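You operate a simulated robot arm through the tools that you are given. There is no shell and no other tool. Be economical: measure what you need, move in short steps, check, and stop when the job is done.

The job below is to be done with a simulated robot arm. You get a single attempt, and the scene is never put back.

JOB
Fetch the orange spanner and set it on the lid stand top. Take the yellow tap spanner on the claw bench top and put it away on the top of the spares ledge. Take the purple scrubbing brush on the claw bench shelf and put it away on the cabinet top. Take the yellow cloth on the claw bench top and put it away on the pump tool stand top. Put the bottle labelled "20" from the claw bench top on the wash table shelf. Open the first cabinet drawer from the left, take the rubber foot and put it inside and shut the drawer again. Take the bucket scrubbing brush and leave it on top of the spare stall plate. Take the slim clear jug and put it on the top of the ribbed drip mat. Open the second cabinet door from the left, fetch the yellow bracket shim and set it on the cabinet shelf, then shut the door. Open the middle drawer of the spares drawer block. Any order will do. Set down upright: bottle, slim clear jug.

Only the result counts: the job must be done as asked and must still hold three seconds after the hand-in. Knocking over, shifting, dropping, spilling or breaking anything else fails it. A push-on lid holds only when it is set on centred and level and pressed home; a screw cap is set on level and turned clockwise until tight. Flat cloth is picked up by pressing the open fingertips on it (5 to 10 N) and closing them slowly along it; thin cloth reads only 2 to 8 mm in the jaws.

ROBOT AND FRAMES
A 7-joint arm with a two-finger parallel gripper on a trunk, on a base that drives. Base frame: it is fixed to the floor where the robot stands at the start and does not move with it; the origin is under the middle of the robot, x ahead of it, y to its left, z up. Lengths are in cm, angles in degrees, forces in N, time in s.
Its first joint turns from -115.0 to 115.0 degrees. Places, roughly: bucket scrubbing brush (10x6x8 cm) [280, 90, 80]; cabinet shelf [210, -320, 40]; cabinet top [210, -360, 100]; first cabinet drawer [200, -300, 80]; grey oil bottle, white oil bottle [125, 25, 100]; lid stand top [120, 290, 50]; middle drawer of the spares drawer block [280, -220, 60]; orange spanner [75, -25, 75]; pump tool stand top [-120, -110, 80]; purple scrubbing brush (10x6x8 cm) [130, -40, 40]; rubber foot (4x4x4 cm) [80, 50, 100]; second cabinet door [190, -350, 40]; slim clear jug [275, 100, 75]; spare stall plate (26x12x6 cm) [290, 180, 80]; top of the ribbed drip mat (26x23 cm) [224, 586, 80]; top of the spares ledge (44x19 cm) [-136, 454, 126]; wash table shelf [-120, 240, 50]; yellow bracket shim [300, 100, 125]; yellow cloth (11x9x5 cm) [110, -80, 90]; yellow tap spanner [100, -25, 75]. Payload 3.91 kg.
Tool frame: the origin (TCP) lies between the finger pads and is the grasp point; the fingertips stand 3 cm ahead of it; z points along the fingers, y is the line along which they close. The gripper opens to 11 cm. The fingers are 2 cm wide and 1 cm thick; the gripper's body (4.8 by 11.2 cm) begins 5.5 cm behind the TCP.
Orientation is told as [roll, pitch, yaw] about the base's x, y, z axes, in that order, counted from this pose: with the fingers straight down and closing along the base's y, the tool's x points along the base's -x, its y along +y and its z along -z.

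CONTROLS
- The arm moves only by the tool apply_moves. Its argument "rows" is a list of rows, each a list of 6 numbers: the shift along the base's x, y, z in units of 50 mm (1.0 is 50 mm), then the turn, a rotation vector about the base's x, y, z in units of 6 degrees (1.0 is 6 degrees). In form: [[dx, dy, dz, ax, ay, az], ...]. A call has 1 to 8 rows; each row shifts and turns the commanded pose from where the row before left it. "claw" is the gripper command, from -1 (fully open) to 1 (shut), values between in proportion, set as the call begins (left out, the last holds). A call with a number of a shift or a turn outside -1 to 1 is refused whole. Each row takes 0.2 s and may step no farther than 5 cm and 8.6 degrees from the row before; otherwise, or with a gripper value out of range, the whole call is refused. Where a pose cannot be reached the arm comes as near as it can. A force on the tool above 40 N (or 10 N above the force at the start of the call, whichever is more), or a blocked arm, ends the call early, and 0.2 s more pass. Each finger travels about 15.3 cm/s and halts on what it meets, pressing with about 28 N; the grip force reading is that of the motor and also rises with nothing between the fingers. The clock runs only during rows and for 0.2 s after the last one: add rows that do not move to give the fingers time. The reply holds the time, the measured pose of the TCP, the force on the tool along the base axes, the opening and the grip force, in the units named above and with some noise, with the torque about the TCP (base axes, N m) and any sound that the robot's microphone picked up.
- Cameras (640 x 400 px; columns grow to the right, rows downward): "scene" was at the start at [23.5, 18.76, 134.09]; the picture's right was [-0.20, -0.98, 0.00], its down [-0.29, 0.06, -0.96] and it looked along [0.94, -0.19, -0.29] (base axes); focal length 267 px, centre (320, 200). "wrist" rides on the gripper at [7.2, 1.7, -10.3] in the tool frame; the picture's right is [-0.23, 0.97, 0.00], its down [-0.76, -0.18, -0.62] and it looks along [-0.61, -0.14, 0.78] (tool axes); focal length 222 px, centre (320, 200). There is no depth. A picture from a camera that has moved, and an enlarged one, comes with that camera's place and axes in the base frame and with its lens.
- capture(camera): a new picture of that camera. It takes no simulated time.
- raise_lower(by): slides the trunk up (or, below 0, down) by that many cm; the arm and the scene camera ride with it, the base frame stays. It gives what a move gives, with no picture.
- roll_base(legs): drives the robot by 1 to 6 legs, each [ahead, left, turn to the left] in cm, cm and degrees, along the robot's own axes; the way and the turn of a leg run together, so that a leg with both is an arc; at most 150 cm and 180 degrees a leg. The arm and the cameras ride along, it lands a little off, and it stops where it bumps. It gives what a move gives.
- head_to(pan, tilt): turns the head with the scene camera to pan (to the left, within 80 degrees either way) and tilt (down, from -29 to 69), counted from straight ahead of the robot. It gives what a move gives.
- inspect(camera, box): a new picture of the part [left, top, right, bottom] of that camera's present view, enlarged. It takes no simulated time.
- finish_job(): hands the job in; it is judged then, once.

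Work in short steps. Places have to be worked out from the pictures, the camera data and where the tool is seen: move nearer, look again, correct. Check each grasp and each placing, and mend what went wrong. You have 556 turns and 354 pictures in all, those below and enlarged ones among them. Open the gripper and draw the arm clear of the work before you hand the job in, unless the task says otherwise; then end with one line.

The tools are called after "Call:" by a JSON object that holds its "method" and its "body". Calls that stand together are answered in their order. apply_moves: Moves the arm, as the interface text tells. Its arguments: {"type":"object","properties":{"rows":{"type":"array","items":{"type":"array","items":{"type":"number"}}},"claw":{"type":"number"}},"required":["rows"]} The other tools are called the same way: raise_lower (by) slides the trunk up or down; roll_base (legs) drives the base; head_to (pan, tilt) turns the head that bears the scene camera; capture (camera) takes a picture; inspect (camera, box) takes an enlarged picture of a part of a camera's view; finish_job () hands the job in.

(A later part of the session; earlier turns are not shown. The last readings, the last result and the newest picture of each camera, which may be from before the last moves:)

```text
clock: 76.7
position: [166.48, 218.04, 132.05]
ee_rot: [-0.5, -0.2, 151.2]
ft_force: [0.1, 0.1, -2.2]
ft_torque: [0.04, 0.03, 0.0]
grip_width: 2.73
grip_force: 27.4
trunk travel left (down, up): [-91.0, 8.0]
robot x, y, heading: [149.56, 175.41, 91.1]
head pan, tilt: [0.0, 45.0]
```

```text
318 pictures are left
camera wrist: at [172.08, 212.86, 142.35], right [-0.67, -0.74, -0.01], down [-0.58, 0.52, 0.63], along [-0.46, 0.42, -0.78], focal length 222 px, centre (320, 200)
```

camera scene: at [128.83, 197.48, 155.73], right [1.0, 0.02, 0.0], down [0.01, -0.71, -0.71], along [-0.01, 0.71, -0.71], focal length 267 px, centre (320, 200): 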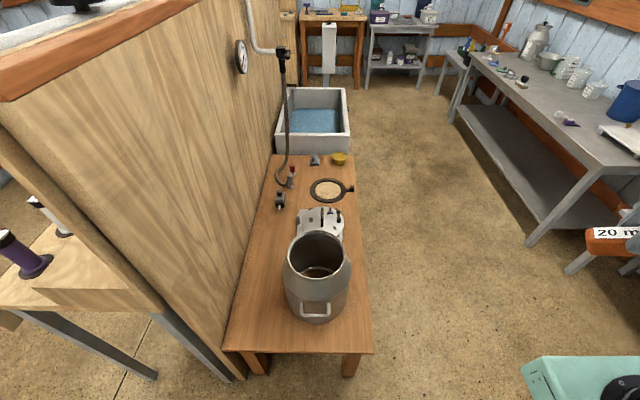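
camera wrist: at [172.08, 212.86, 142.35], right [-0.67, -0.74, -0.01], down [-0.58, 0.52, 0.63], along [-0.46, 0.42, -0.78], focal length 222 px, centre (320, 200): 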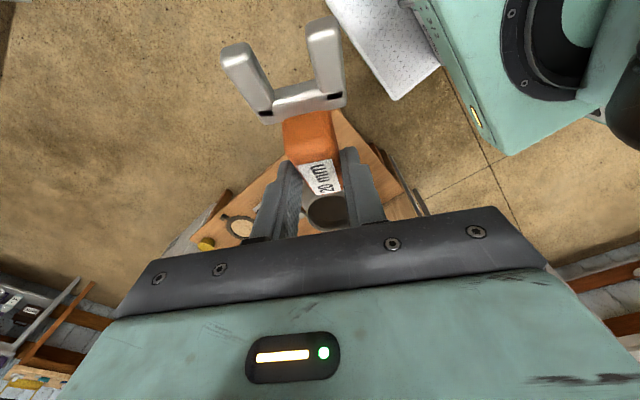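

The lid stand table spans x 94–147, y 227–346, with the milk can in front. I'll place the spanner at the free left-front strip (~(105,248)); shift the base first.

Call:
{"method": "roll_base", "body": {"legs": [[5, 38, 0]]}}

Call:
{"method": "apply_moves", "body": {"rows": [[0, 0, 0, 0, 0, -1], [0, 0, 0, 0, 0, -1], [0, 0, 0, 0, 0, -1], [0, 0, 0, 0, 0, -1], [0, 0, 0, 0, 0, -1], [0, 0, 0, 0, 0, -1], [0, 0, 0, 0, 0, -1], [0, 0, 0, 0, 0, -1]]}}

Call:
{"method": "apply_moves", "body": {"rows": [[0, 0, 0, 0, 0, -1], [0, 0, 0, 0, 0, -1], [0, 0, 0, 1, 0, 0], [0, 0, 0, 1, 0, 0], [0, 0, 0, 1, 0, 0], [0, 0, 0, 1, 0, 0], [0, 0, 0, 1, 0, 0], [0, 0, 0, 0.8, 0, 0]]}}

Call:
{"method": "capture", "body": {"camera": "scene"}}

Call:
{"method": "capture", "body": {"camera": "wrist"}}

```text
clock: 79.2
position: [127.43, 222.36, 132.0]
ee_rot: [-0.5, 0.0, 151.5]
ft_force: [0.2, 0.2, -1.5]
ft_torque: [-0.01, 0.07, -0.03]
grip_width: 2.74
grip_force: 28.2
trunk travel left (down, up): [-91.0, 8.0]
robot x, y, heading: [110.99, 179.42, 91.4]
head pan, tilt: [0.0, 45.0]
```

```text
clock: 81.0
position: [127.54, 222.36, 131.9]
ee_rot: [-0.5, -0.3, 103.5]
ft_force: [0.1, 0.0, -1.5]
ft_torque: [-0.01, 0.03, 0.0]
grip_width: 2.77
grip_force: 28.3
trunk travel left (down, up): [-91.0, 8.0]
robot x, y, heading: [110.91, 179.68, 91.6]
head pan, tilt: [0.0, 45.0]
```

```text
clock: 82.8
position: [131.28, 232.33, 135.91]
ee_rot: [-1.5, -34.9, 92.0]
ft_force: [-0.2, -0.2, -1.3]
ft_torque: [0.02, 0.03, 0.02]
grip_width: 2.73
grip_force: 28.4
out of reach, approached as far as the arm can: row 3, 4, 5, 6, 7, 8
trunk travel left (down, up): [-91.0, 8.0]
robot x, y, heading: [110.87, 179.77, 91.4]
head pan, tilt: [0.0, 45.0]
```

```text
317 pictures are left
camera scene: at [89.98, 201.59, 155.73], right [1.0, 0.03, 0.0], down [0.02, -0.71, -0.71], along [-0.02, 0.71, -0.71], focal length 267 px, centre (320, 200)
```

scene: 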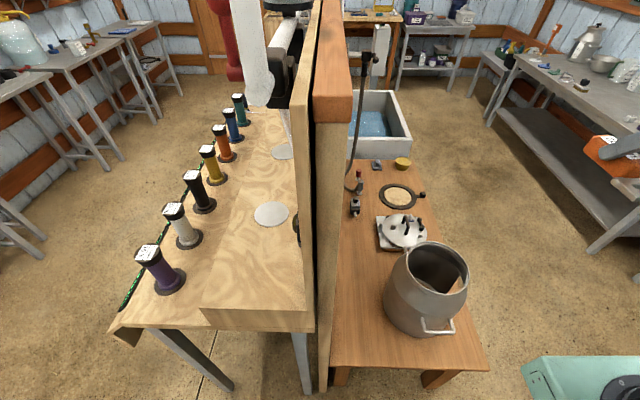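

```text
316 pictures are left
camera wrist: at [129.78, 220.55, 140.15], right [-0.98, 0.17, 0.11], down [0.15, 0.27, 0.95], along [0.13, 0.95, -0.29], focal length 222 px, centre (320, 200)
```

wrist: 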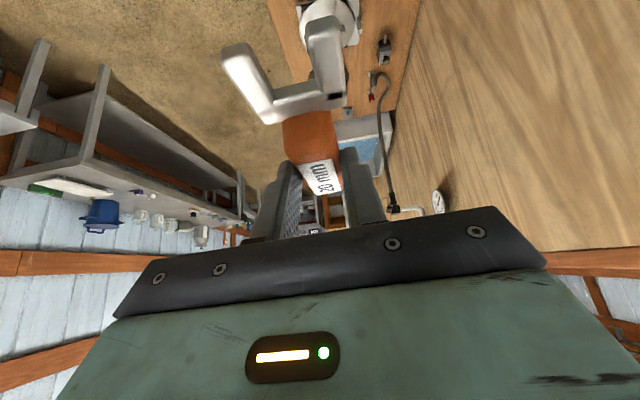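

Table height 50 confirmed. I lower the trunk 40 and move the tool over the left strip.

Call:
{"method": "raise_lower", "body": {"by": -40}}

Call:
{"method": "apply_moves", "body": {"rows": [[-0.9, 0.3, 0, 0, 0, 0], [-0.9, 0.3, 0, 0, 0, 0], [-0.9, 0.3, 0, 0, 0, 0], [-0.9, 0.3, 0, 0, 0, 0], [-0.9, 0.3, -0.2, 0, 0, 0], [-0.86, 0.3, -0.3, 0, 0, 0], [0, 0.6, -0.6, 0, 0, 0]]}}

Call:
{"method": "capture", "body": {"camera": "scene"}}

Call:
{"method": "capture", "body": {"camera": "wrist"}}

```text
clock: 86.6
position: [131.35, 232.38, 95.91]
ee_rot: [-1.5, -34.8, 92.0]
ft_force: [0.1, -0.5, -1.9]
ft_torque: [0.02, 0.03, -0.02]
grip_width: 2.74
grip_force: 27.6
trunk travel left (down, up): [-51.0, 48.0]
robot x, y, heading: [110.6, 179.53, 91.7]
head pan, tilt: [0.0, 45.0]
```

```text
clock: 88.2
position: [104.66, 244.81, 90.39]
ee_rot: [-1.5, -34.8, 91.9]
ft_force: [6.1, 2.9, -3.0]
ft_torque: [-0.15, 0.32, 0.24]
grip_width: 2.76
grip_force: 28.0
trunk travel left (down, up): [-51.0, 48.0]
robot x, y, heading: [110.54, 179.47, 91.3]
head pan, tilt: [0.0, 45.0]
```

```text
315 pictures are left
camera scene: at [90.18, 201.75, 115.74], right [1.0, 0.02, 0.0], down [0.02, -0.71, -0.71], along [-0.02, 0.71, -0.71], focal length 267 px, centre (320, 200)
```

scene: 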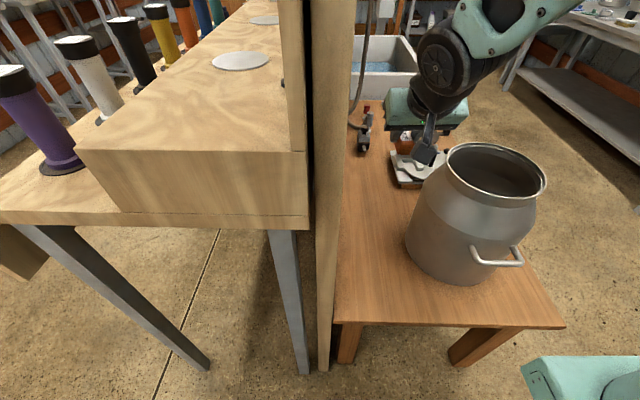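

```text
314 pictures are left
camera wrist: at [103.23, 232.83, 94.73], right [-0.98, 0.17, 0.11], down [0.15, 0.27, 0.95], along [0.13, 0.95, -0.29], focal length 222 px, centre (320, 200)
```

wrist: 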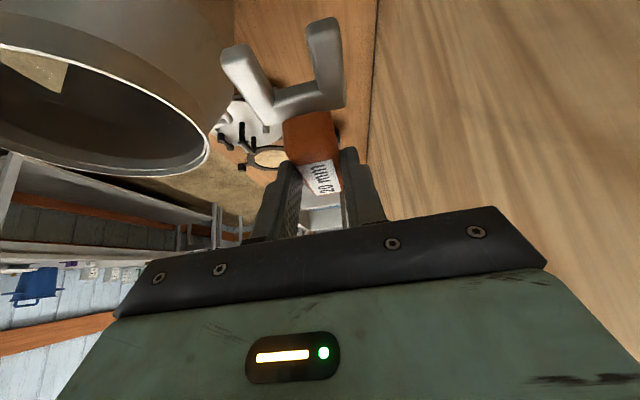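

The force reads 6 N; I check whether that's dynamic with an idle row.

Call:
{"method": "apply_moves", "body": {"rows": [[0, 0, 0, 0, 0, 0]]}}

Call:
{"method": "inspect", "body": {"camera": "scene", "box": [320, 0, 560, 150]}}

```text
clock: 88.6
position: [104.58, 244.57, 90.48]
ee_rot: [-1.6, -34.7, 91.9]
ft_force: [-0.8, 0.2, -1.3]
ft_torque: [0.01, 0.0, -0.01]
grip_width: 2.77
grip_force: 27.8
trunk travel left (down, up): [-51.0, 48.0]
robot x, y, heading: [110.72, 179.82, 91.5]
head pan, tilt: [0.0, 45.0]
```

```text
2.67 times, centred on (440, 75) of scene
camera zoom: at [89.97, 201.59, 115.72], right [1.0, 0.03, 0.0], down [0.02, -0.71, -0.71], along [-0.02, 0.71, -0.71], focal length 712 px, centre (0, 533)
```

zoom: 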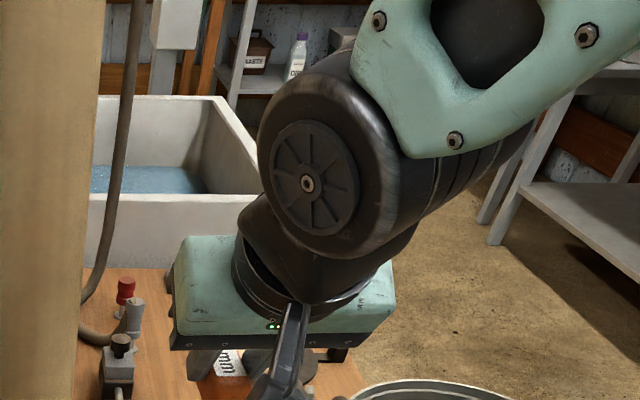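

The arm is fine but the forearm would foul the milk can when lowered. I'll instead approach from the table's right side; retract and drive around.

Call:
{"method": "raise_lower", "body": {"by": 40}}

Call:
{"method": "apply_moves", "body": {"rows": [[0.8, -0.5, 0, 0, 0, 0], [0.8, -0.5, 0, 0, 0, 0], [0.5, -0.6, 0, 0, 0, 0], [0, -0.7, 0, 0, 0, 0]]}}

Call:
{"method": "roll_base", "body": {"legs": [[-10, 0, 0], [0, -105, 0], [100, 0, 0], [0, 0, 90]]}}

Call:
{"method": "head_to", "body": {"pan": 0, "tilt": 45}}

Call:
{"method": "capture", "body": {"camera": "scene"}}

```text
clock: 92.5
position: [104.55, 244.64, 130.36]
ee_rot: [-1.6, -34.8, 91.9]
ft_force: [-0.4, -0.7, -1.9]
ft_torque: [0.02, 0.0, 0.02]
grip_width: 2.77
grip_force: 27.9
trunk travel left (down, up): [-91.0, 8.0]
robot x, y, heading: [110.78, 179.81, 91.7]
head pan, tilt: [0.0, 45.0]
```

```text
clock: 93.5
position: [114.08, 235.51, 132.29]
ee_rot: [-1.6, -34.6, 91.9]
ft_force: [0.6, 0.5, -1.5]
ft_torque: [-0.01, 0.02, 0.0]
grip_width: 2.77
grip_force: 27.5
out of reach, approached as far as the arm can: row 3, 4
trunk travel left (down, up): [-91.0, 8.0]
robot x, y, heading: [110.99, 179.38, 91.5]
head pan, tilt: [0.0, 45.0]
```

```text
clock: 108.2
position: [160.12, 278.48, 132.3]
ee_rot: [-1.6, -34.6, 178.8]
ft_force: [0.0, 0.1, -2.0]
ft_torque: [-0.01, -0.06, 0.02]
grip_width: 2.77
grip_force: 28.7
trunk travel left (down, up): [-91.0, 8.0]
robot x, y, heading: [216.13, 272.45, 178.4]
head pan, tilt: [0.0, 45.0]
```

```text
clock: 108.8
position: [160.03, 278.45, 132.11]
ee_rot: [-1.6, -34.7, 178.9]
ft_force: [-1.2, 0.1, -2.1]
ft_torque: [0.0, -0.01, -0.05]
grip_width: 2.77
grip_force: 28.2
trunk travel left (down, up): [-91.0, 8.0]
robot x, y, heading: [215.69, 272.36, 178.3]
head pan, tilt: [0.0, 45.0]
```

```text
312 pictures are left
camera scene: at [192.98, 252.64, 155.73], right [0.03, 1.0, 0.0], down [0.71, -0.02, -0.71], along [-0.71, 0.02, -0.71], focal length 267 px, centre (320, 200)
```

scene: 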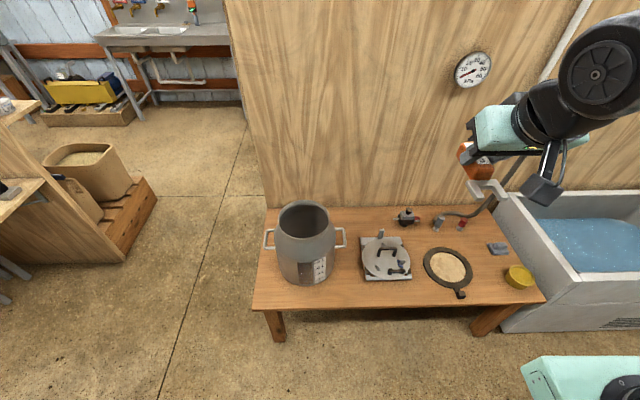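

From here the front strip before the lid plate, around (142.5,282), is free. I yaw the tool +90° so the spanner lies along y there.

Call:
{"method": "apply_moves", "body": {"rows": [[0, 0, 0, 0, 0, 1], [0, 0, 0, 0, 0, 1], [0, 0, 0, 0, 0, 1], [0, 0, 0, 0, 0, 1], [0, 0, 0, 0, 0, 1], [0, 0, 0, 0, 0, 1], [0, 0, 0, 0, 0, 1], [0, 0, 0, 0, 0, 1]]}}

Call:
{"method": "apply_moves", "body": {"rows": [[0, 0, 0, 0, 0, 1], [0, 0, 0, 0, 0, 1], [0, 0, 0, 0, 0, 1], [0, 0, 0, 0, 0, 1], [0, 0, 0, 0, 0, 1], [0, 0, 0, 0, 0, 1], [0, 0, 0, 0, 0, 1]]}}

Call:
{"method": "raise_lower", "body": {"by": -40}}

Call:
{"method": "capture", "body": {"camera": "scene"}}

```text
clock: 110.6
position: [159.78, 278.44, 132.52]
ee_rot: [-1.5, -34.7, -132.9]
ft_force: [-0.3, -0.4, -1.8]
ft_torque: [0.02, -0.02, 0.01]
grip_width: 2.72
grip_force: 28.6
out of reach, approached as far as the arm can: row 2
trunk travel left (down, up): [-91.0, 8.0]
robot x, y, heading: [215.73, 272.38, 178.4]
head pan, tilt: [0.0, 45.0]
```

```text
clock: 112.2
position: [159.74, 278.33, 132.5]
ee_rot: [-1.6, -34.7, -91.0]
ft_force: [0.6, 0.6, -1.6]
ft_torque: [0.04, -0.03, 0.0]
grip_width: 2.75
grip_force: 27.8
trunk travel left (down, up): [-91.0, 8.0]
robot x, y, heading: [215.54, 272.27, 178.5]
head pan, tilt: [0.0, 45.0]
```

```text
clock: 116.0
position: [159.73, 278.32, 92.44]
ee_rot: [-1.6, -34.8, -91.1]
ft_force: [0.2, 0.4, -1.1]
ft_torque: [-0.02, 0.01, 0.04]
grip_width: 2.75
grip_force: 27.7
trunk travel left (down, up): [-51.0, 48.0]
robot x, y, heading: [215.69, 272.18, 178.5]
head pan, tilt: [0.0, 45.0]
```

```text
311 pictures are left
camera scene: at [192.98, 252.64, 115.73], right [0.03, 1.0, 0.0], down [0.71, -0.02, -0.71], along [-0.71, 0.02, -0.71], focal length 267 px, centre (320, 200)
```

scene: 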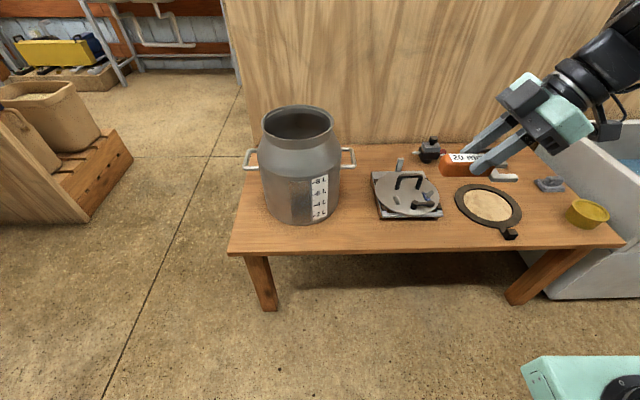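

The spanner is level now. Lowering 24 cm, then moving over the strip.

Call:
{"method": "raise_lower", "body": {"by": -26}}

Call:
{"method": "apply_moves", "body": {"rows": [[-0.85, 0.15, 0, 0, 0, 0], [-0.85, 0.15, 0, 0, 0, 0], [-0.85, 0.15, 0, 0, 0, 0], [-0.85, 0.15, 0, 0, 0, 0], [0, 0, -0.6, 0, 0, 0]]}}

Call:
{"method": "capture", "body": {"camera": "scene"}}

```text
clock: 118.7
position: [159.75, 278.33, 66.38]
ee_rot: [-1.6, -34.7, -91.2]
ft_force: [-0.2, 0.1, -1.4]
ft_torque: [0.01, 0.02, 0.0]
grip_width: 2.74
grip_force: 27.6
trunk travel left (down, up): [-25.0, 74.0]
robot x, y, heading: [215.88, 272.38, 178.4]
head pan, tilt: [0.0, 45.0]
```

```text
clock: 119.9
position: [142.76, 281.38, 63.46]
ee_rot: [-1.5, -34.7, -91.1]
ft_force: [-0.9, -0.4, -0.7]
ft_torque: [0.0, 0.04, 0.02]
grip_width: 2.72
grip_force: 27.7
trunk travel left (down, up): [-25.0, 74.0]
robot x, y, heading: [215.69, 272.2, 178.3]
head pan, tilt: [0.0, 45.0]
```

```text
310 pictures are left
camera scene: at [192.99, 252.64, 89.73], right [0.03, 1.0, 0.0], down [0.71, -0.02, -0.71], along [-0.71, 0.02, -0.71], focal length 267 px, centre (320, 200)
```

scene: 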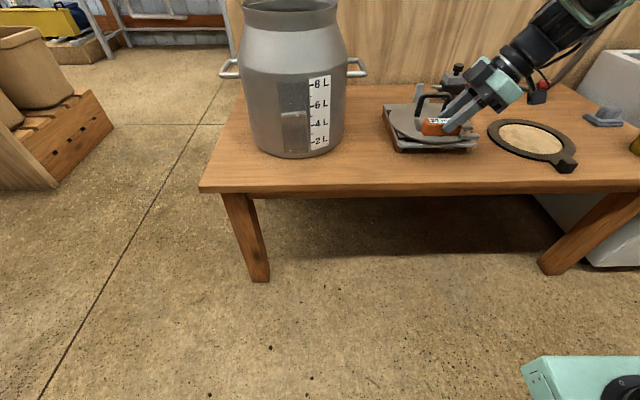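

Descending: 8.5 cm then small steps to contact.

Call:
{"method": "apply_moves", "body": {"rows": [[0.1, 0, -0.85, 0, 0, 0], [0, 0, -0.85, 0, 0, 0]]}}

Call:
{"method": "inspect", "body": {"camera": "scene", "box": [360, 40, 600, 190]}}

```text
clock: 120.5
position: [143.27, 281.44, 54.94]
ee_rot: [-1.7, -34.7, -91.0]
ft_force: [0.2, 0.2, -1.2]
ft_torque: [0.0, 0.01, -0.02]
grip_width: 2.74
grip_force: 27.9
trunk travel left (down, up): [-25.0, 74.0]
robot x, y, heading: [215.91, 272.63, 178.3]
head pan, tilt: [0.0, 45.0]
```

```text
2.67 times, centred on (480, 115) of scene
camera zoom: at [192.99, 252.63, 89.73], right [0.03, 1.0, 0.0], down [0.71, -0.02, -0.71], along [-0.71, 0.02, -0.71], focal length 712 px, centre (-107, 427)
```

zoom: 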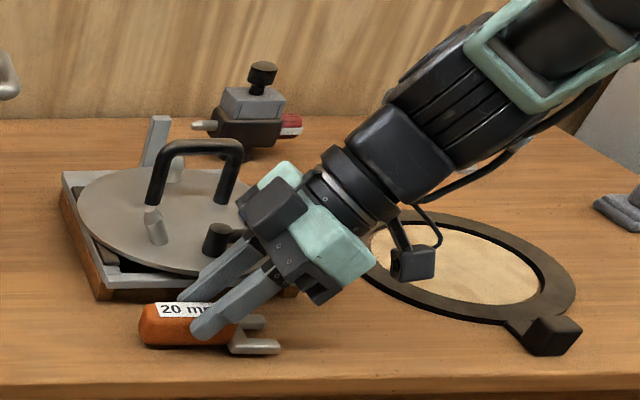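

Close; shift slightly toward the table edge to stay clear of the lid's knob and descend in small steps.

Call:
{"method": "apply_moves", "body": {"rows": [[0.14, 0, -0.1, 0, 0, 0], [0, 0, -0.1, 0, 0, 0]]}}

Call:
{"method": "apply_moves", "body": {"rows": [[0, 0, -0.1, 0, 0, 0]]}}

Call:
{"method": "inspect", "body": {"camera": "scene", "box": [360, 40, 600, 190]}}

```text
clock: 121.1
position: [143.88, 281.22, 54.31]
ee_rot: [-1.9, -34.9, -90.9]
ft_force: [6.6, 6.7, 31.7]
ft_torque: [-0.64, -0.68, 0.08]
grip_width: 2.78
grip_force: 28.4
trunk travel left (down, up): [-25.0, 74.0]
robot x, y, heading: [215.58, 272.39, 178.3]
head pan, tilt: [0.0, 45.0]
```

```text
clock: 121.4
position: [143.95, 281.42, 54.25]
ee_rot: [-1.9, -35.0, -90.9]
ft_force: [7.3, 4.1, 20.8]
ft_torque: [-0.11, -0.63, 0.11]
grip_width: 2.76
grip_force: 28.0
trunk travel left (down, up): [-25.0, 74.0]
robot x, y, heading: [215.53, 272.51, 178.4]
head pan, tilt: [0.0, 45.0]
stopped in row 1: the force on the tool passed its limit (the readings are from after the stop); the commanded pose is now the measured one
```

```text
2.67 times, centred on (480, 115) of scene
camera zoom: at [193.06, 252.66, 89.74], right [0.03, 1.0, 0.0], down [0.71, -0.02, -0.71], along [-0.71, 0.02, -0.71], focal length 712 px, centre (-107, 427)
```

zoom: 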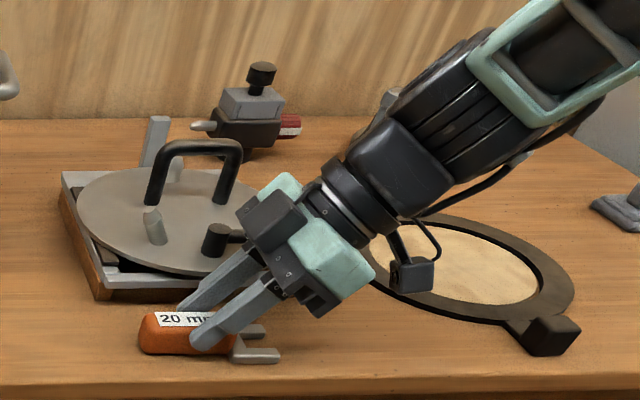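

Spanner is on the table. Open slightly and retreat along the tool axis.

Call:
{"method": "apply_moves", "body": {"rows": [[0, 0, 0, 0, 0, 0], [0, 0, 0, 0, 0, 0]], "claw": 0.22}}

Call:
{"method": "apply_moves", "body": {"rows": [[0, 0.25, 0.36, 0, 0, 0], [0, 0.4, 0.6, 0, 0, 0], [0, 0.4, 0.7, 0, 0, 0], [0.5, 0, 0.7, 0, 0, 0]]}}

Call:
{"method": "inspect", "body": {"camera": "scene", "box": [360, 40, 600, 190]}}

```text
clock: 122.0
position: [143.85, 281.34, 54.11]
ee_rot: [-1.9, -34.8, -91.0]
ft_force: [-0.7, -0.2, -0.1]
ft_torque: [-0.02, 0.0, 0.0]
grip_width: 4.29
grip_force: 0.2
trunk travel left (down, up): [-25.0, 74.0]
robot x, y, heading: [215.69, 272.08, 178.3]
head pan, tilt: [0.0, 45.0]
```

```text
clock: 123.0
position: [146.33, 286.8, 65.82]
ee_rot: [-1.9, -34.8, -91.0]
ft_force: [-0.3, 0.3, 1.0]
ft_torque: [-0.01, -0.01, -0.02]
grip_width: 4.31
grip_force: 0.0
trunk travel left (down, up): [-25.0, 74.0]
robot x, y, heading: [215.71, 272.45, 178.4]
head pan, tilt: [0.0, 45.0]
```

```text
2.67 times, centred on (480, 115) of scene
camera zoom: at [192.99, 252.65, 89.72], right [0.03, 1.0, 0.0], down [0.71, -0.02, -0.71], along [-0.71, 0.02, -0.71], focal length 712 px, centre (-107, 427)
```

zoom: 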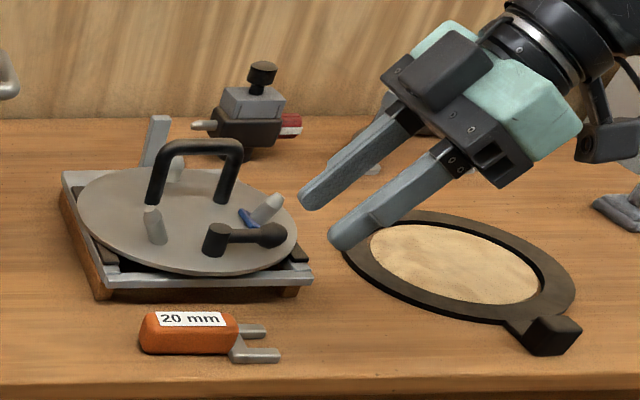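

Spanner placed on the lid stand table. Now retract and head for the claw bench.

Call:
{"method": "raise_lower", "body": {"by": 40}}

Call:
{"method": "apply_moves", "body": {"rows": [[0, 0, 0, 1, 0, 0], [0, 0, 0, 1, 0, 0], [0, 0, 0, 1, 0, 0], [0, 0, 0, 1, 0, 0], [0, 0, 0, 1, 0, 0], [0, 0, 0, 0.8, 0, 0]], "claw": -1}}

Call:
{"method": "apply_moves", "body": {"rows": [[0, 0, 0, 0, 0, -1], [0, 0, 0, 0, 0, -1], [0, 0, 0, 0, 0, -1], [0, 0, 0, 0, 0, -1], [0, 0, 0, 0, 0, -1], [0, 0, 0, 0, 0, -1], [0, 0, 0, 0, 0, -1], [0, 0, 0, 0, 0, -1]]}}

Call:
{"method": "apply_moves", "body": {"rows": [[0, 0, 0, 0, 0, -1], [0, 0, 0, 0, 0, -1], [0, 0, 0, 0, 0, -1], [0, 0, 0, 0, 0, -1], [0, 0, 0, 0, 0, -1], [0, 0, 0, 0, 0, -1], [0, 0, 0, 0, 0, -1]]}}

Call:
{"method": "roll_base", "body": {"legs": [[-5, 0, 0], [0, 120, 0]]}}

Call:
{"method": "head_to", "body": {"pan": 25, "tilt": 30}}

Call:
{"method": "capture", "body": {"camera": "scene"}}

```text
clock: 126.8
position: [146.29, 286.64, 105.82]
ee_rot: [-1.9, -34.7, -91.1]
ft_force: [-0.3, -0.2, -0.2]
ft_torque: [0.03, 0.02, -0.04]
grip_width: 4.32
grip_force: 0.0
trunk travel left (down, up): [-65.0, 34.0]
robot x, y, heading: [215.77, 272.57, 178.2]
head pan, tilt: [0.0, 45.0]
```

```text
clock: 128.2
position: [146.31, 286.86, 105.82]
ee_rot: [-2.5, 0.1, -90.9]
ft_force: [-0.4, -1.2, 0.4]
ft_torque: [-0.03, 0.02, -0.01]
grip_width: 11.0
grip_force: 0.0
trunk travel left (down, up): [-65.0, 34.0]
robot x, y, heading: [215.75, 272.44, 178.5]
head pan, tilt: [0.0, 45.0]
```

```text
clock: 130.0
position: [146.25, 286.82, 105.84]
ee_rot: [-2.6, 0.0, -138.7]
ft_force: [0.8, -0.6, -0.6]
ft_torque: [-0.02, 0.0, 0.01]
grip_width: 11.0
grip_force: 0.1
trunk travel left (down, up): [-65.0, 34.0]
robot x, y, heading: [215.79, 272.24, 178.3]
head pan, tilt: [0.0, 45.0]
```

```text
clock: 131.6
position: [146.39, 286.82, 105.79]
ee_rot: [-2.5, 0.1, 179.1]
ft_force: [-0.2, 0.5, 0.0]
ft_torque: [0.0, 0.0, 0.0]
grip_width: 11.01
grip_force: 0.1
trunk travel left (down, up): [-65.0, 34.0]
robot x, y, heading: [215.42, 272.31, 178.3]
head pan, tilt: [0.0, 45.0]
```

```text
clock: 138.3
position: [147.03, 166.03, 105.89]
ee_rot: [-2.5, 0.1, 178.2]
ft_force: [-0.5, 0.3, 0.7]
ft_torque: [-0.01, -0.04, 0.03]
grip_width: 10.98
grip_force: 0.0
trunk travel left (down, up): [-65.0, 34.0]
robot x, y, heading: [216.33, 150.36, 177.1]
head pan, tilt: [0.0, 45.0]
```

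```text
clock: 139.2
position: [146.83, 166.04, 105.86]
ee_rot: [-2.5, -0.1, 178.1]
ft_force: [0.5, -0.6, 0.0]
ft_torque: [0.04, 0.01, 0.0]
grip_width: 10.98
grip_force: 0.2
trunk travel left (down, up): [-65.0, 34.0]
robot x, y, heading: [216.15, 150.71, 177.2]
head pan, tilt: [25.0, 30.0]
```

```text
306 pictures are left
camera scene: at [192.79, 127.35, 131.98], right [-0.38, 0.93, 0.0], down [0.46, 0.19, -0.87], along [-0.8, -0.33, -0.5], focal length 267 px, centre (320, 200)
```

scene: 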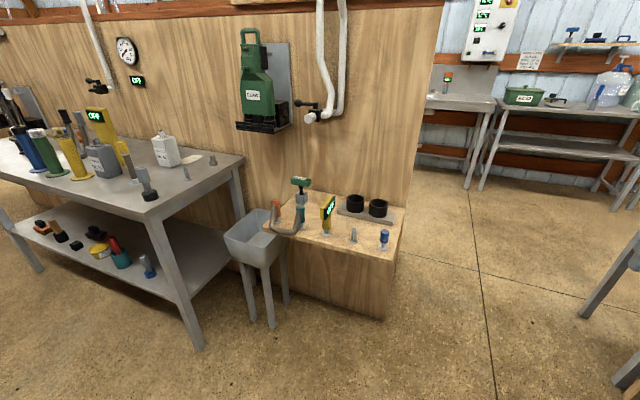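

The claw bench with bottles and a lower shelf is to the left. Drive along to y≈0 and look.

Call:
{"method": "roll_base", "body": {"legs": [[-5, 0, 0], [0, 140, 0]]}}

Call:
{"method": "head_to", "body": {"pan": 0, "tilt": 35}}

Call:
{"method": "capture", "body": {"camera": "scene"}}

Call:
{"method": "inspect", "body": {"camera": "scene", "box": [0, 120, 320, 320]}}

Call:
{"method": "inspect", "body": {"camera": "scene", "box": [320, 120, 640, 320]}}

```text
clock: 146.7
position: [144.21, 25.94, 105.85]
ee_rot: [-2.5, 0.0, 177.1]
ft_force: [0.0, 0.1, -0.6]
ft_torque: [-0.01, 0.03, 0.01]
grip_width: 10.99
grip_force: 0.1
trunk travel left (down, up): [-65.0, 34.0]
robot x, y, heading: [212.77, 8.87, 176.4]
head pan, tilt: [25.0, 30.0]
```

```text
clock: 147.6
position: [144.28, 26.05, 105.85]
ee_rot: [-2.4, 0.0, 177.2]
ft_force: [-0.3, 0.1, -0.2]
ft_torque: [0.0, 0.01, -0.02]
grip_width: 11.04
grip_force: 0.0
trunk travel left (down, up): [-65.0, 34.0]
robot x, y, heading: [212.87, 8.8, 175.9]
head pan, tilt: [0.0, 35.0]
```

```text
305 pictures are left
camera scene: at [188.98, -9.79, 131.21], right [0.07, 1.0, 0.0], down [0.57, -0.04, -0.82], along [-0.82, 0.05, -0.57], focal length 267 px, centre (320, 200)
```

scene: 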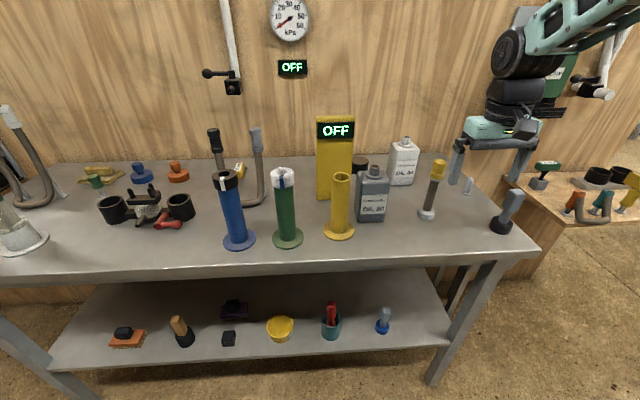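

```text
2.00 times, centred on (160, 220) of scene
camera zoom: at [188.98, -9.79, 131.21], right [0.07, 1.0, 0.0], down [0.57, -0.04, -0.82], along [-0.82, 0.05, -0.57], focal length 534 px, centre (640, 160)
```

zoom: 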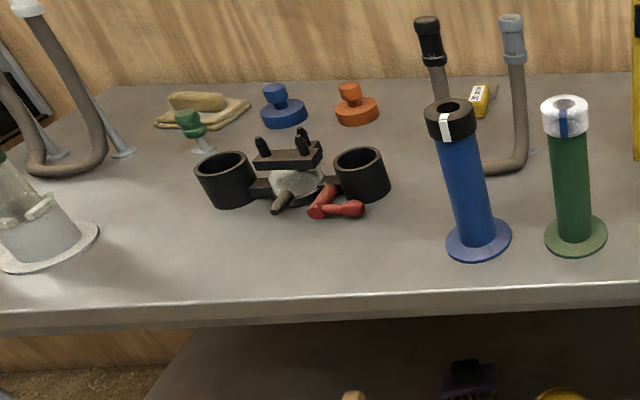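

```text
2.00 times, centred on (480, 220) of scene
camera zoom: at [188.98, -9.79, 131.21], right [0.07, 1.0, 0.0], down [0.57, -0.04, -0.82], along [-0.82, 0.05, -0.57], focal length 534 px, centre (0, 160)
```

zoom: 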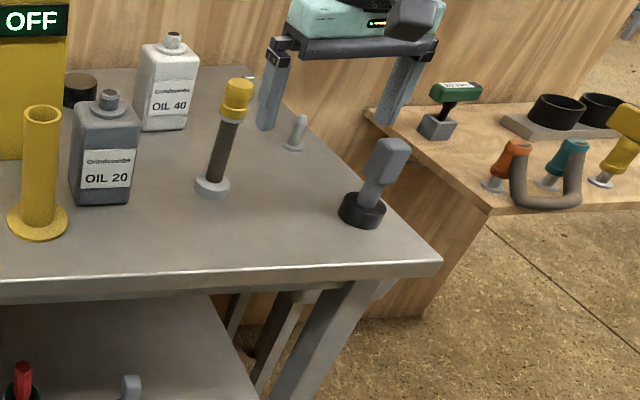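

OIL 20 is the grey bottle; the yellow spanner, cloth and purple brush are all seen. I take a wrist picture to triangulate.

Call:
{"method": "capture", "body": {"camera": "wrist"}}

Call:
{"method": "raise_lower", "body": {"by": 25}}

Call:
{"method": "capture", "body": {"camera": "scene"}}

```text
302 pictures are left
camera wrist: at [151.51, 23.44, 116.07], right [-0.28, -0.96, -0.04], down [-0.75, 0.19, 0.63], along [-0.6, 0.21, -0.78], focal length 222 px, centre (320, 200)
```

wrist: 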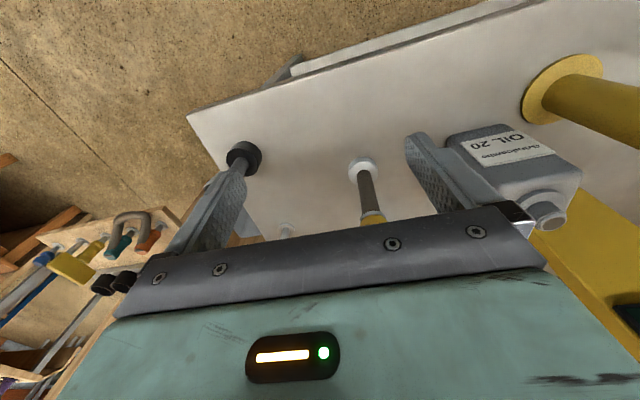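

```text
clock: 150.2
position: [144.23, 26.04, 130.83]
ee_rot: [-2.5, -0.1, 177.1]
ft_force: [0.2, -0.3, 0.8]
ft_torque: [0.02, 0.0, -0.01]
grip_width: 11.0
grip_force: 0.0
trunk travel left (down, up): [-90.0, 9.0]
robot x, y, heading: [213.07, 9.16, 176.1]
head pan, tilt: [0.0, 35.0]
```

```text
301 pictures are left
camera scene: at [188.97, -9.78, 156.21], right [0.07, 1.0, 0.0], down [0.57, -0.04, -0.82], along [-0.82, 0.05, -0.57], focal length 267 px, centre (320, 200)
```

scene: 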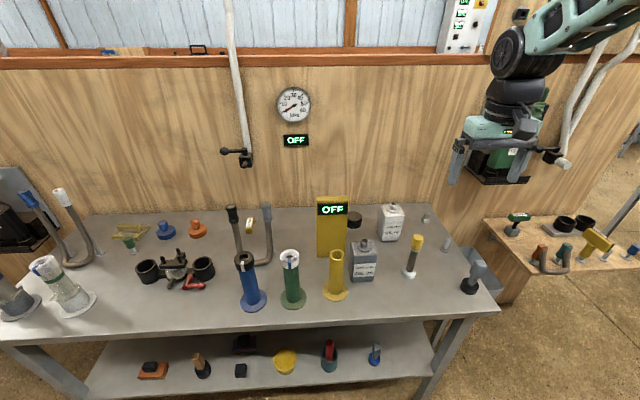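

Bench top z≈82. I zoom on the bottle and neighbours to plan a side grasp.

Call:
{"method": "inspect", "body": {"camera": "scene", "box": [300, 190, 460, 290]}}

Call:
{"method": "inspect", "body": {"camera": "scene", "box": [100, 190, 300, 315]}}

Call:
{"method": "inspect", "body": {"camera": "scene", "box": [100, 320, 400, 400]}}

```text
4.00 times, centred on (380, 240) of scene
camera zoom: at [188.97, -9.78, 156.21], right [0.07, 1.0, 0.0], down [0.57, -0.04, -0.82], along [-0.82, 0.05, -0.57], focal length 1068 px, centre (80, 40)
```

zoom: 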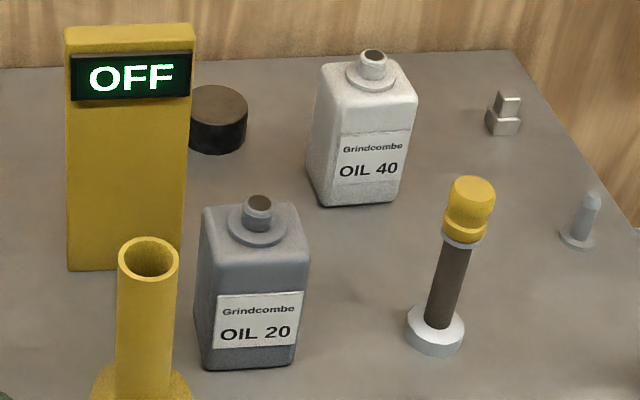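

```text
3.20 times, centred on (200, 252) of scene
camera zoom: at [188.97, -9.78, 156.21], right [0.07, 1.0, 0.0], down [0.57, -0.04, -0.82], along [-0.82, 0.05, -0.57], focal length 855 px, centre (704, 32)
```

zoom: 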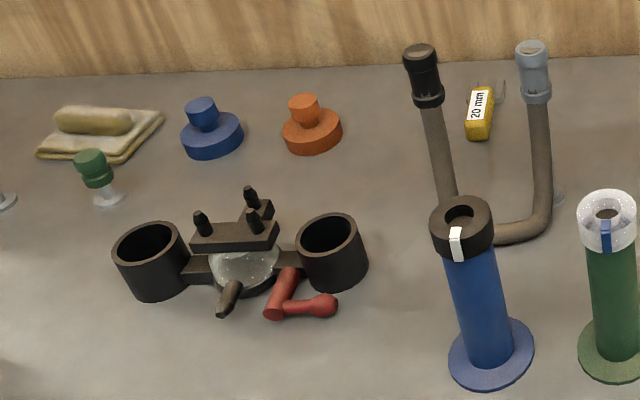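

```text
2.13 times, centred on (250, 360) of scene
camera zoom: at [188.97, -9.78, 156.21], right [0.07, 1.0, 0.0], down [0.57, -0.04, -0.82], along [-0.82, 0.05, -0.57], focal length 570 px, centre (469, -141)
```

zoom: 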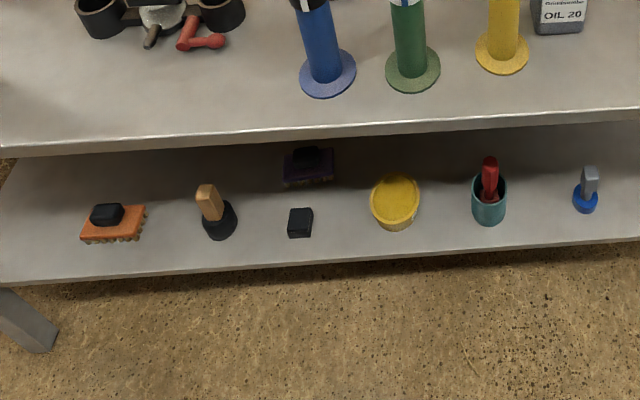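

The bottle (≈8 cm wide, front face x≈131.5, y≈4–12) can be gripped from the front with a tilted tool. I drive 20 cm closer and then tilt the tool ~65°.

Call:
{"method": "roll_base", "body": {"legs": [[20, 0, 3]]}}

Call:
{"method": "apply_moves", "body": {"rows": [[0.6, -0.4, 0, -0.42, 1, 0], [0.6, -0.4, 0, 0, 1, 0], [0.6, -0.4, 0, 0, 1, 0], [0.6, -0.4, 0, 0, 1, 0], [0.6, -0.4, 0, 0, 1, 0], [0.6, -0.4, 0, 0, 1, 0], [0.6, -0.4, 0, 0, 1, 0], [0.6, -0.4, 0, 0, 1, 0]]}}

Call:
{"method": "apply_moves", "body": {"rows": [[0, 0, -0.5, 0, 1, 0], [0, 0, -0.5, 0, 1, 0], [0, 0, -0.5, 0, 0.8, 0]]}}

Call:
{"method": "capture", "body": {"camera": "wrist"}}

Call:
{"method": "capture", "body": {"camera": "scene"}}

```text
clock: 151.8
position: [123.31, 23.47, 130.88]
ee_rot: [-2.5, 0.0, 179.8]
ft_force: [0.1, 0.4, -0.1]
ft_torque: [-0.02, 0.01, -0.01]
grip_width: 10.98
grip_force: 0.0
trunk travel left (down, up): [-90.0, 9.0]
robot x, y, heading: [192.93, 9.89, 179.0]
head pan, tilt: [0.0, 35.0]
```

```text
clock: 153.6
position: [142.13, 3.48, 134.75]
ee_rot: [0.0, -47.3, 179.6]
ft_force: [0.8, -0.6, 0.1]
ft_torque: [0.01, -0.02, 0.02]
grip_width: 11.0
grip_force: 0.0
out of reach, approached as far as the arm can: row 6, 7, 8
trunk travel left (down, up): [-90.0, 9.0]
robot x, y, heading: [193.02, 10.02, 178.9]
head pan, tilt: [0.0, 35.0]
```

```text
clock: 154.4
position: [139.69, -1.57, 131.26]
ee_rot: [0.7, -64.9, 179.1]
ft_force: [1.5, -0.4, 0.1]
ft_torque: [0.01, -0.01, 0.05]
grip_width: 11.0
grip_force: 0.0
out of reach, approached as far as the arm can: row 1, 2, 3
trunk travel left (down, up): [-90.0, 9.0]
robot x, y, heading: [193.09, 9.76, 178.9]
head pan, tilt: [0.0, 35.0]
```

```text
297 pictures are left
camera wrist: at [152.3, -3.42, 129.11], right [-0.1, -0.97, 0.21], down [0.24, 0.18, 0.95], along [-0.97, 0.14, 0.22], focal length 222 px, centre (320, 200)
```

wrist: 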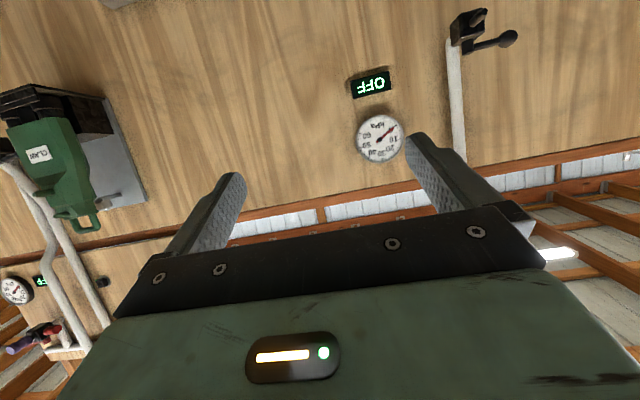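

```text
296 pictures are left
camera scene: at [169.82, -10.04, 156.24], right [0.02, 1.0, 0.0], down [0.57, -0.01, -0.82], along [-0.82, 0.02, -0.57], focal length 267 px, centre (320, 200)
```

scene: 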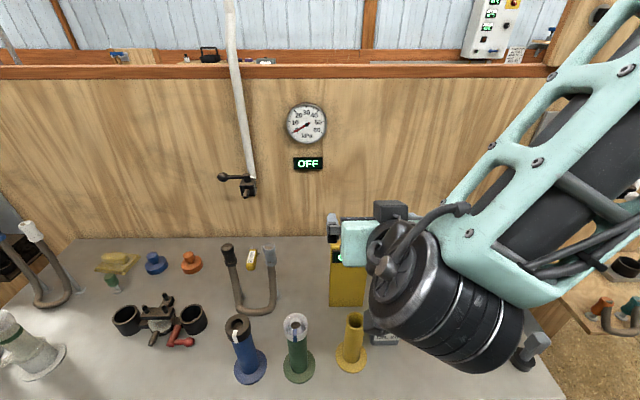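

Tilted 65°. I shift to y≈8.6, x≈150 and lower the trunk.

Call:
{"method": "apply_moves", "body": {"rows": [[0.1, 0.7, 0, 0, 0, 0], [0.1, 0.7, 0, 0, 0, 0], [0.1, 0.65, 0, 0, 0, 0]]}}

Call:
{"method": "raise_lower", "body": {"by": -25}}

Call:
{"method": "capture", "body": {"camera": "wrist"}}

Call:
{"method": "capture", "body": {"camera": "scene"}}

```text
clock: 155.2
position: [136.53, 1.62, 134.27]
ee_rot: [0.7, -64.7, 179.4]
ft_force: [-0.7, 0.0, -0.6]
ft_torque: [-0.02, -0.03, -0.02]
grip_width: 11.01
grip_force: 0.1
out of reach, approached as far as the arm can: row 1, 2, 3
trunk travel left (down, up): [-90.0, 9.0]
robot x, y, heading: [192.87, 9.87, 179.1]
head pan, tilt: [0.0, 35.0]
```

```text
clock: 157.8
position: [136.44, 1.55, 109.23]
ee_rot: [0.6, -64.7, 179.2]
ft_force: [0.6, -0.2, 0.7]
ft_torque: [0.03, -0.02, -0.03]
grip_width: 11.03
grip_force: 0.1
trunk travel left (down, up): [-65.0, 34.0]
robot x, y, heading: [192.62, 9.98, 179.0]
head pan, tilt: [0.0, 35.0]
```

```text
295 pictures are left
camera wrist: at [149.07, -0.2, 107.11], right [-0.1, -0.97, 0.21], down [0.24, 0.18, 0.95], along [-0.97, 0.15, 0.21], focal length 222 px, centre (320, 200)
```

wrist: 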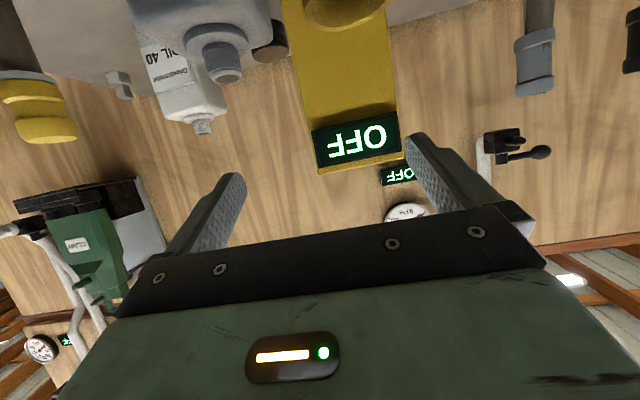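

```text
294 pictures are left
camera scene: at [169.64, -10.07, 131.21], right [0.02, 1.0, 0.0], down [0.57, -0.01, -0.82], along [-0.82, 0.01, -0.57], focal length 267 px, centre (320, 200)
```

scene: 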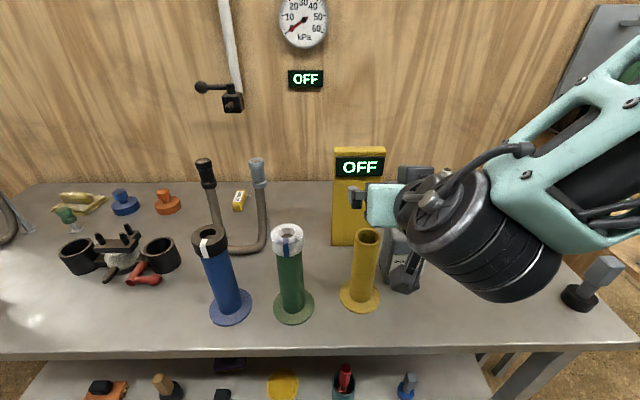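

The tool is too close to the body for easy motion; I back the base 12 cm and then align at y≈8.4, z≈95.

Call:
{"method": "roll_base", "body": {"legs": [[-12, 0, 0]]}}

Call:
{"method": "apply_moves", "body": {"rows": [[0, 0.35, -0.5, 0, 0, 0], [0, 0.35, -0.5, 0, 0, 0], [0, 0.35, -0.5, 0, 0, 0], [0, 0.35, -0.5, 0, 0, 0]]}}

Call:
{"method": "capture", "body": {"camera": "wrist"}}

Call:
{"method": "capture", "body": {"camera": "scene"}}

```text
clock: 159.0
position: [148.73, 1.17, 109.25]
ee_rot: [0.7, -64.6, 179.3]
ft_force: [-0.2, 0.2, -0.2]
ft_torque: [0.04, 0.03, 0.02]
grip_width: 11.01
grip_force: 0.0
trunk travel left (down, up): [-65.0, 34.0]
robot x, y, heading: [204.74, 9.69, 179.1]
head pan, tilt: [0.0, 35.0]
```

```text
clock: 160.0
position: [143.63, 3.19, 100.79]
ee_rot: [0.5, -64.7, 179.4]
ft_force: [0.5, -0.3, 0.1]
ft_torque: [0.02, -0.01, -0.01]
grip_width: 11.0
grip_force: 0.1
out of reach, approached as far as the arm can: row 1, 2, 3, 4
trunk travel left (down, up): [-65.0, 34.0]
robot x, y, heading: [204.95, 9.44, 178.9]
head pan, tilt: [0.0, 35.0]
```

```text
293 pictures are left
camera wrist: at [156.2, 1.41, 98.65], right [-0.1, -0.97, 0.21], down [0.24, 0.18, 0.95], along [-0.97, 0.14, 0.21], focal length 222 px, centre (320, 200)
```

wrist: 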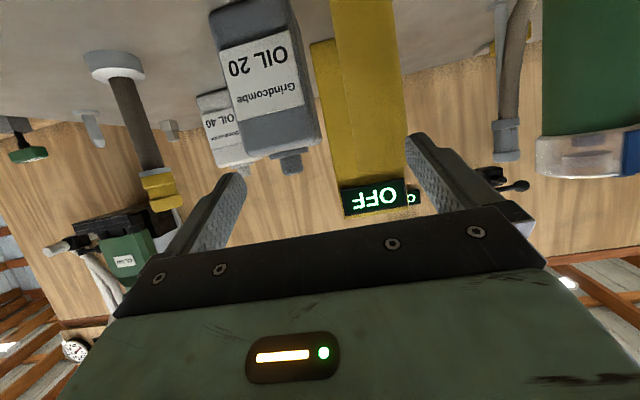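

```text
292 pictures are left
camera scene: at [181.74, -10.33, 131.22], right [0.02, 1.0, 0.0], down [0.57, -0.01, -0.82], along [-0.82, 0.01, -0.57], focal length 267 px, centre (320, 200)
```

scene: 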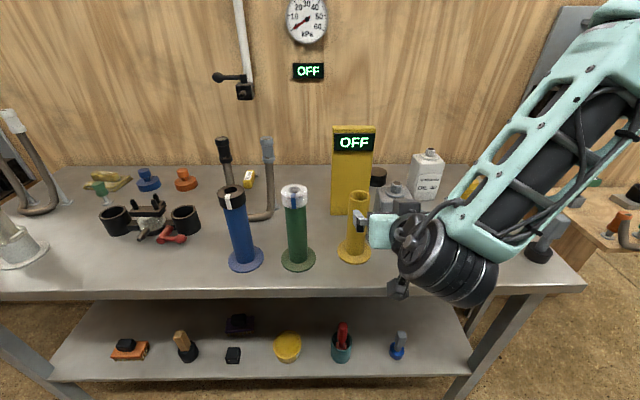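

With the tool tilted the arm needs more standoff. I back up another 14 cm and lower the trunk rather than the arm.

Call:
{"method": "roll_base", "body": {"legs": [[-14, 0, 0]]}}

Call:
{"method": "apply_moves", "body": {"rows": [[0, 0.5, 0, 0, 0, 0], [-0.1, 0.6, 0, 0, 0, 0], [-0.5, 0, 0, 0, 0, 0]]}}

Call:
{"method": "capture", "body": {"camera": "scene"}}

```text
clock: 161.4
position: [157.39, 2.97, 100.75]
ee_rot: [0.5, -64.8, 179.2]
ft_force: [0.3, 0.2, -0.1]
ft_torque: [0.01, 0.0, 0.02]
grip_width: 11.0
grip_force: 0.2
trunk travel left (down, up): [-65.0, 34.0]
robot x, y, heading: [218.59, 9.59, 178.8]
head pan, tilt: [0.0, 35.0]
```

```text
clock: 162.2
position: [152.1, 6.93, 100.89]
ee_rot: [0.7, -64.7, 179.4]
ft_force: [0.4, 0.1, 0.7]
ft_torque: [0.01, 0.02, 0.0]
grip_width: 11.0
grip_force: 0.1
out of reach, approached as far as the arm can: row 1, 2
trunk travel left (down, up): [-65.0, 34.0]
robot x, y, heading: [218.83, 9.63, 179.0]
head pan, tilt: [0.0, 35.0]
```

```text
291 pictures are left
camera scene: at [195.53, -10.53, 131.21], right [0.02, 1.0, 0.0], down [0.57, -0.01, -0.82], along [-0.82, 0.01, -0.57], focal length 267 px, centre (320, 200)
```

scene: 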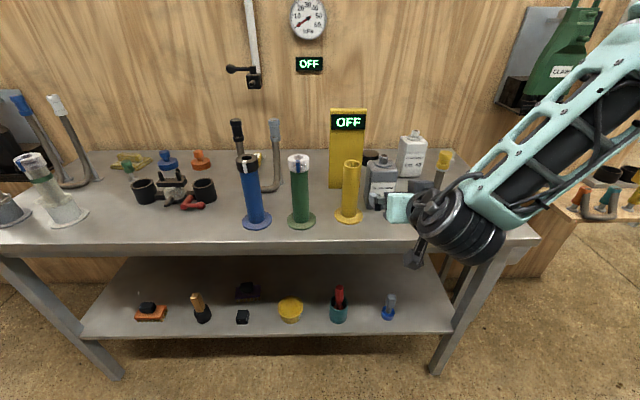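

Aligned better. I advance to a pre-grasp in front of the bottle.

Call:
{"method": "apply_moves", "body": {"rows": [[-0.5, 0.08, -0.25, 0, 0, 0], [-0.5, 0.08, -0.25, 0, 0, 0], [-0.5, 0.08, -0.25, 0, 0, 0], [-0.5, 0.08, -0.25, 0, 0, 0]], "claw": -0.82}}

Call:
{"method": "capture", "body": {"camera": "wrist"}}

Call:
{"method": "capture", "body": {"camera": "scene"}}

```text
clock: 163.2
position: [141.94, 8.31, 95.89]
ee_rot: [0.5, -64.7, 179.4]
ft_force: [0.8, 0.2, 0.3]
ft_torque: [-0.02, -0.01, -0.03]
grip_width: 10.0
grip_force: 0.1
trunk travel left (down, up): [-65.0, 34.0]
robot x, y, heading: [218.81, 9.36, 179.2]
head pan, tilt: [0.0, 35.0]
```

```text
290 pictures are left
camera wrist: at [154.56, 6.53, 93.79], right [-0.1, -0.97, 0.21], down [0.24, 0.18, 0.95], along [-0.97, 0.14, 0.21], focal length 222 px, centre (320, 200)
```

wrist: 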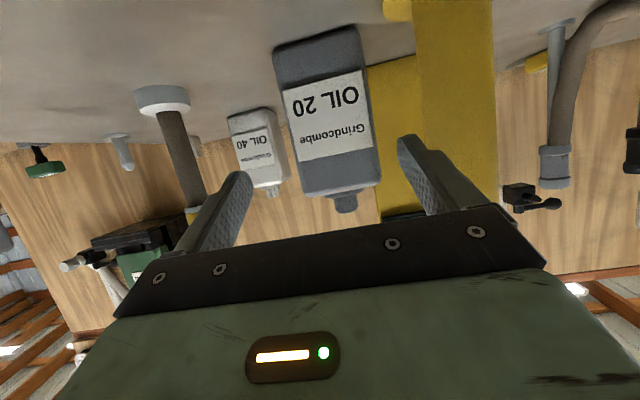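

```text
289 pictures are left
camera scene: at [195.54, -10.53, 131.22], right [0.02, 1.0, 0.0], down [0.57, -0.01, -0.82], along [-0.82, 0.01, -0.57], focal length 267 px, centre (320, 200)
```

scene: 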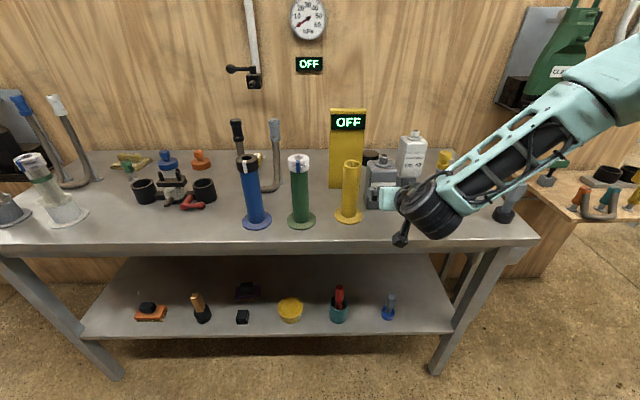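

Bottle centre y≈7.5, the yellow tube's edge at y≈1. I narrow the opening to 9.4 and advance half-way.

Call:
{"method": "apply_moves", "body": {"rows": [[-0.6, -0.06, -0.28, 0, 0, 0], [-0.6, -0.04, -0.28, 0, 0, 0]], "claw": -0.71}}

Call:
{"method": "capture", "body": {"camera": "wrist"}}

Call:
{"method": "inspect", "body": {"camera": "scene", "box": [320, 110, 560, 260]}}

```text
clock: 163.8
position: [135.9, 7.71, 93.12]
ee_rot: [0.5, -64.6, 179.3]
ft_force: [-0.3, -0.2, 0.5]
ft_torque: [-0.01, -0.03, -0.01]
grip_width: 9.4
grip_force: 0.0
trunk travel left (down, up): [-65.0, 34.0]
robot x, y, heading: [218.83, 9.49, 179.0]
head pan, tilt: [0.0, 35.0]
```

```text
288 pictures are left
camera wrist: at [148.53, 5.98, 90.94], right [-0.1, -0.97, 0.21], down [0.24, 0.18, 0.95], along [-0.97, 0.15, 0.21], focal length 222 px, centre (320, 200)
```

wrist: 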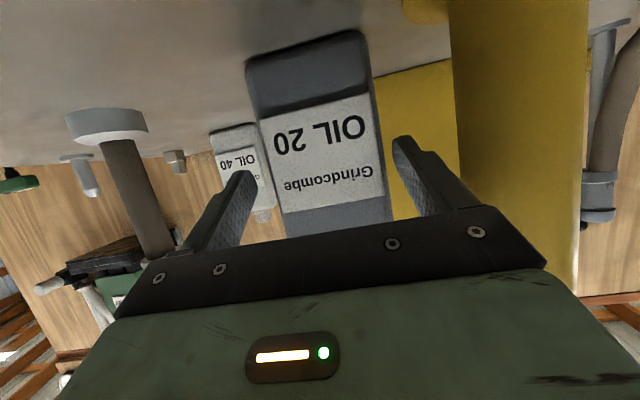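

```text
2.67 times, centred on (440, 185) of scene
camera zoom: at [195.54, -10.51, 131.22], right [0.02, 1.0, 0.0], down [0.57, -0.01, -0.82], along [-0.82, 0.01, -0.57], focal length 712 px, centre (0, 240)
```

zoom: 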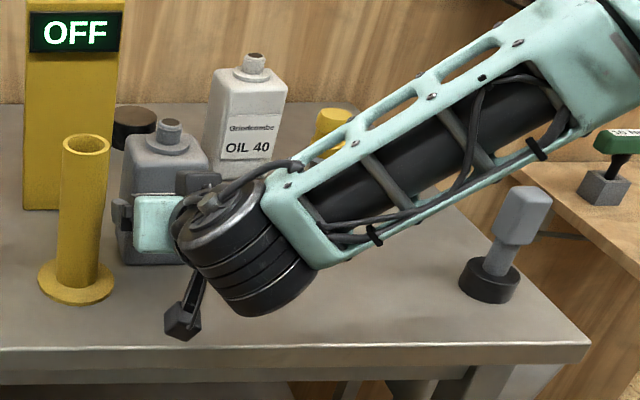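

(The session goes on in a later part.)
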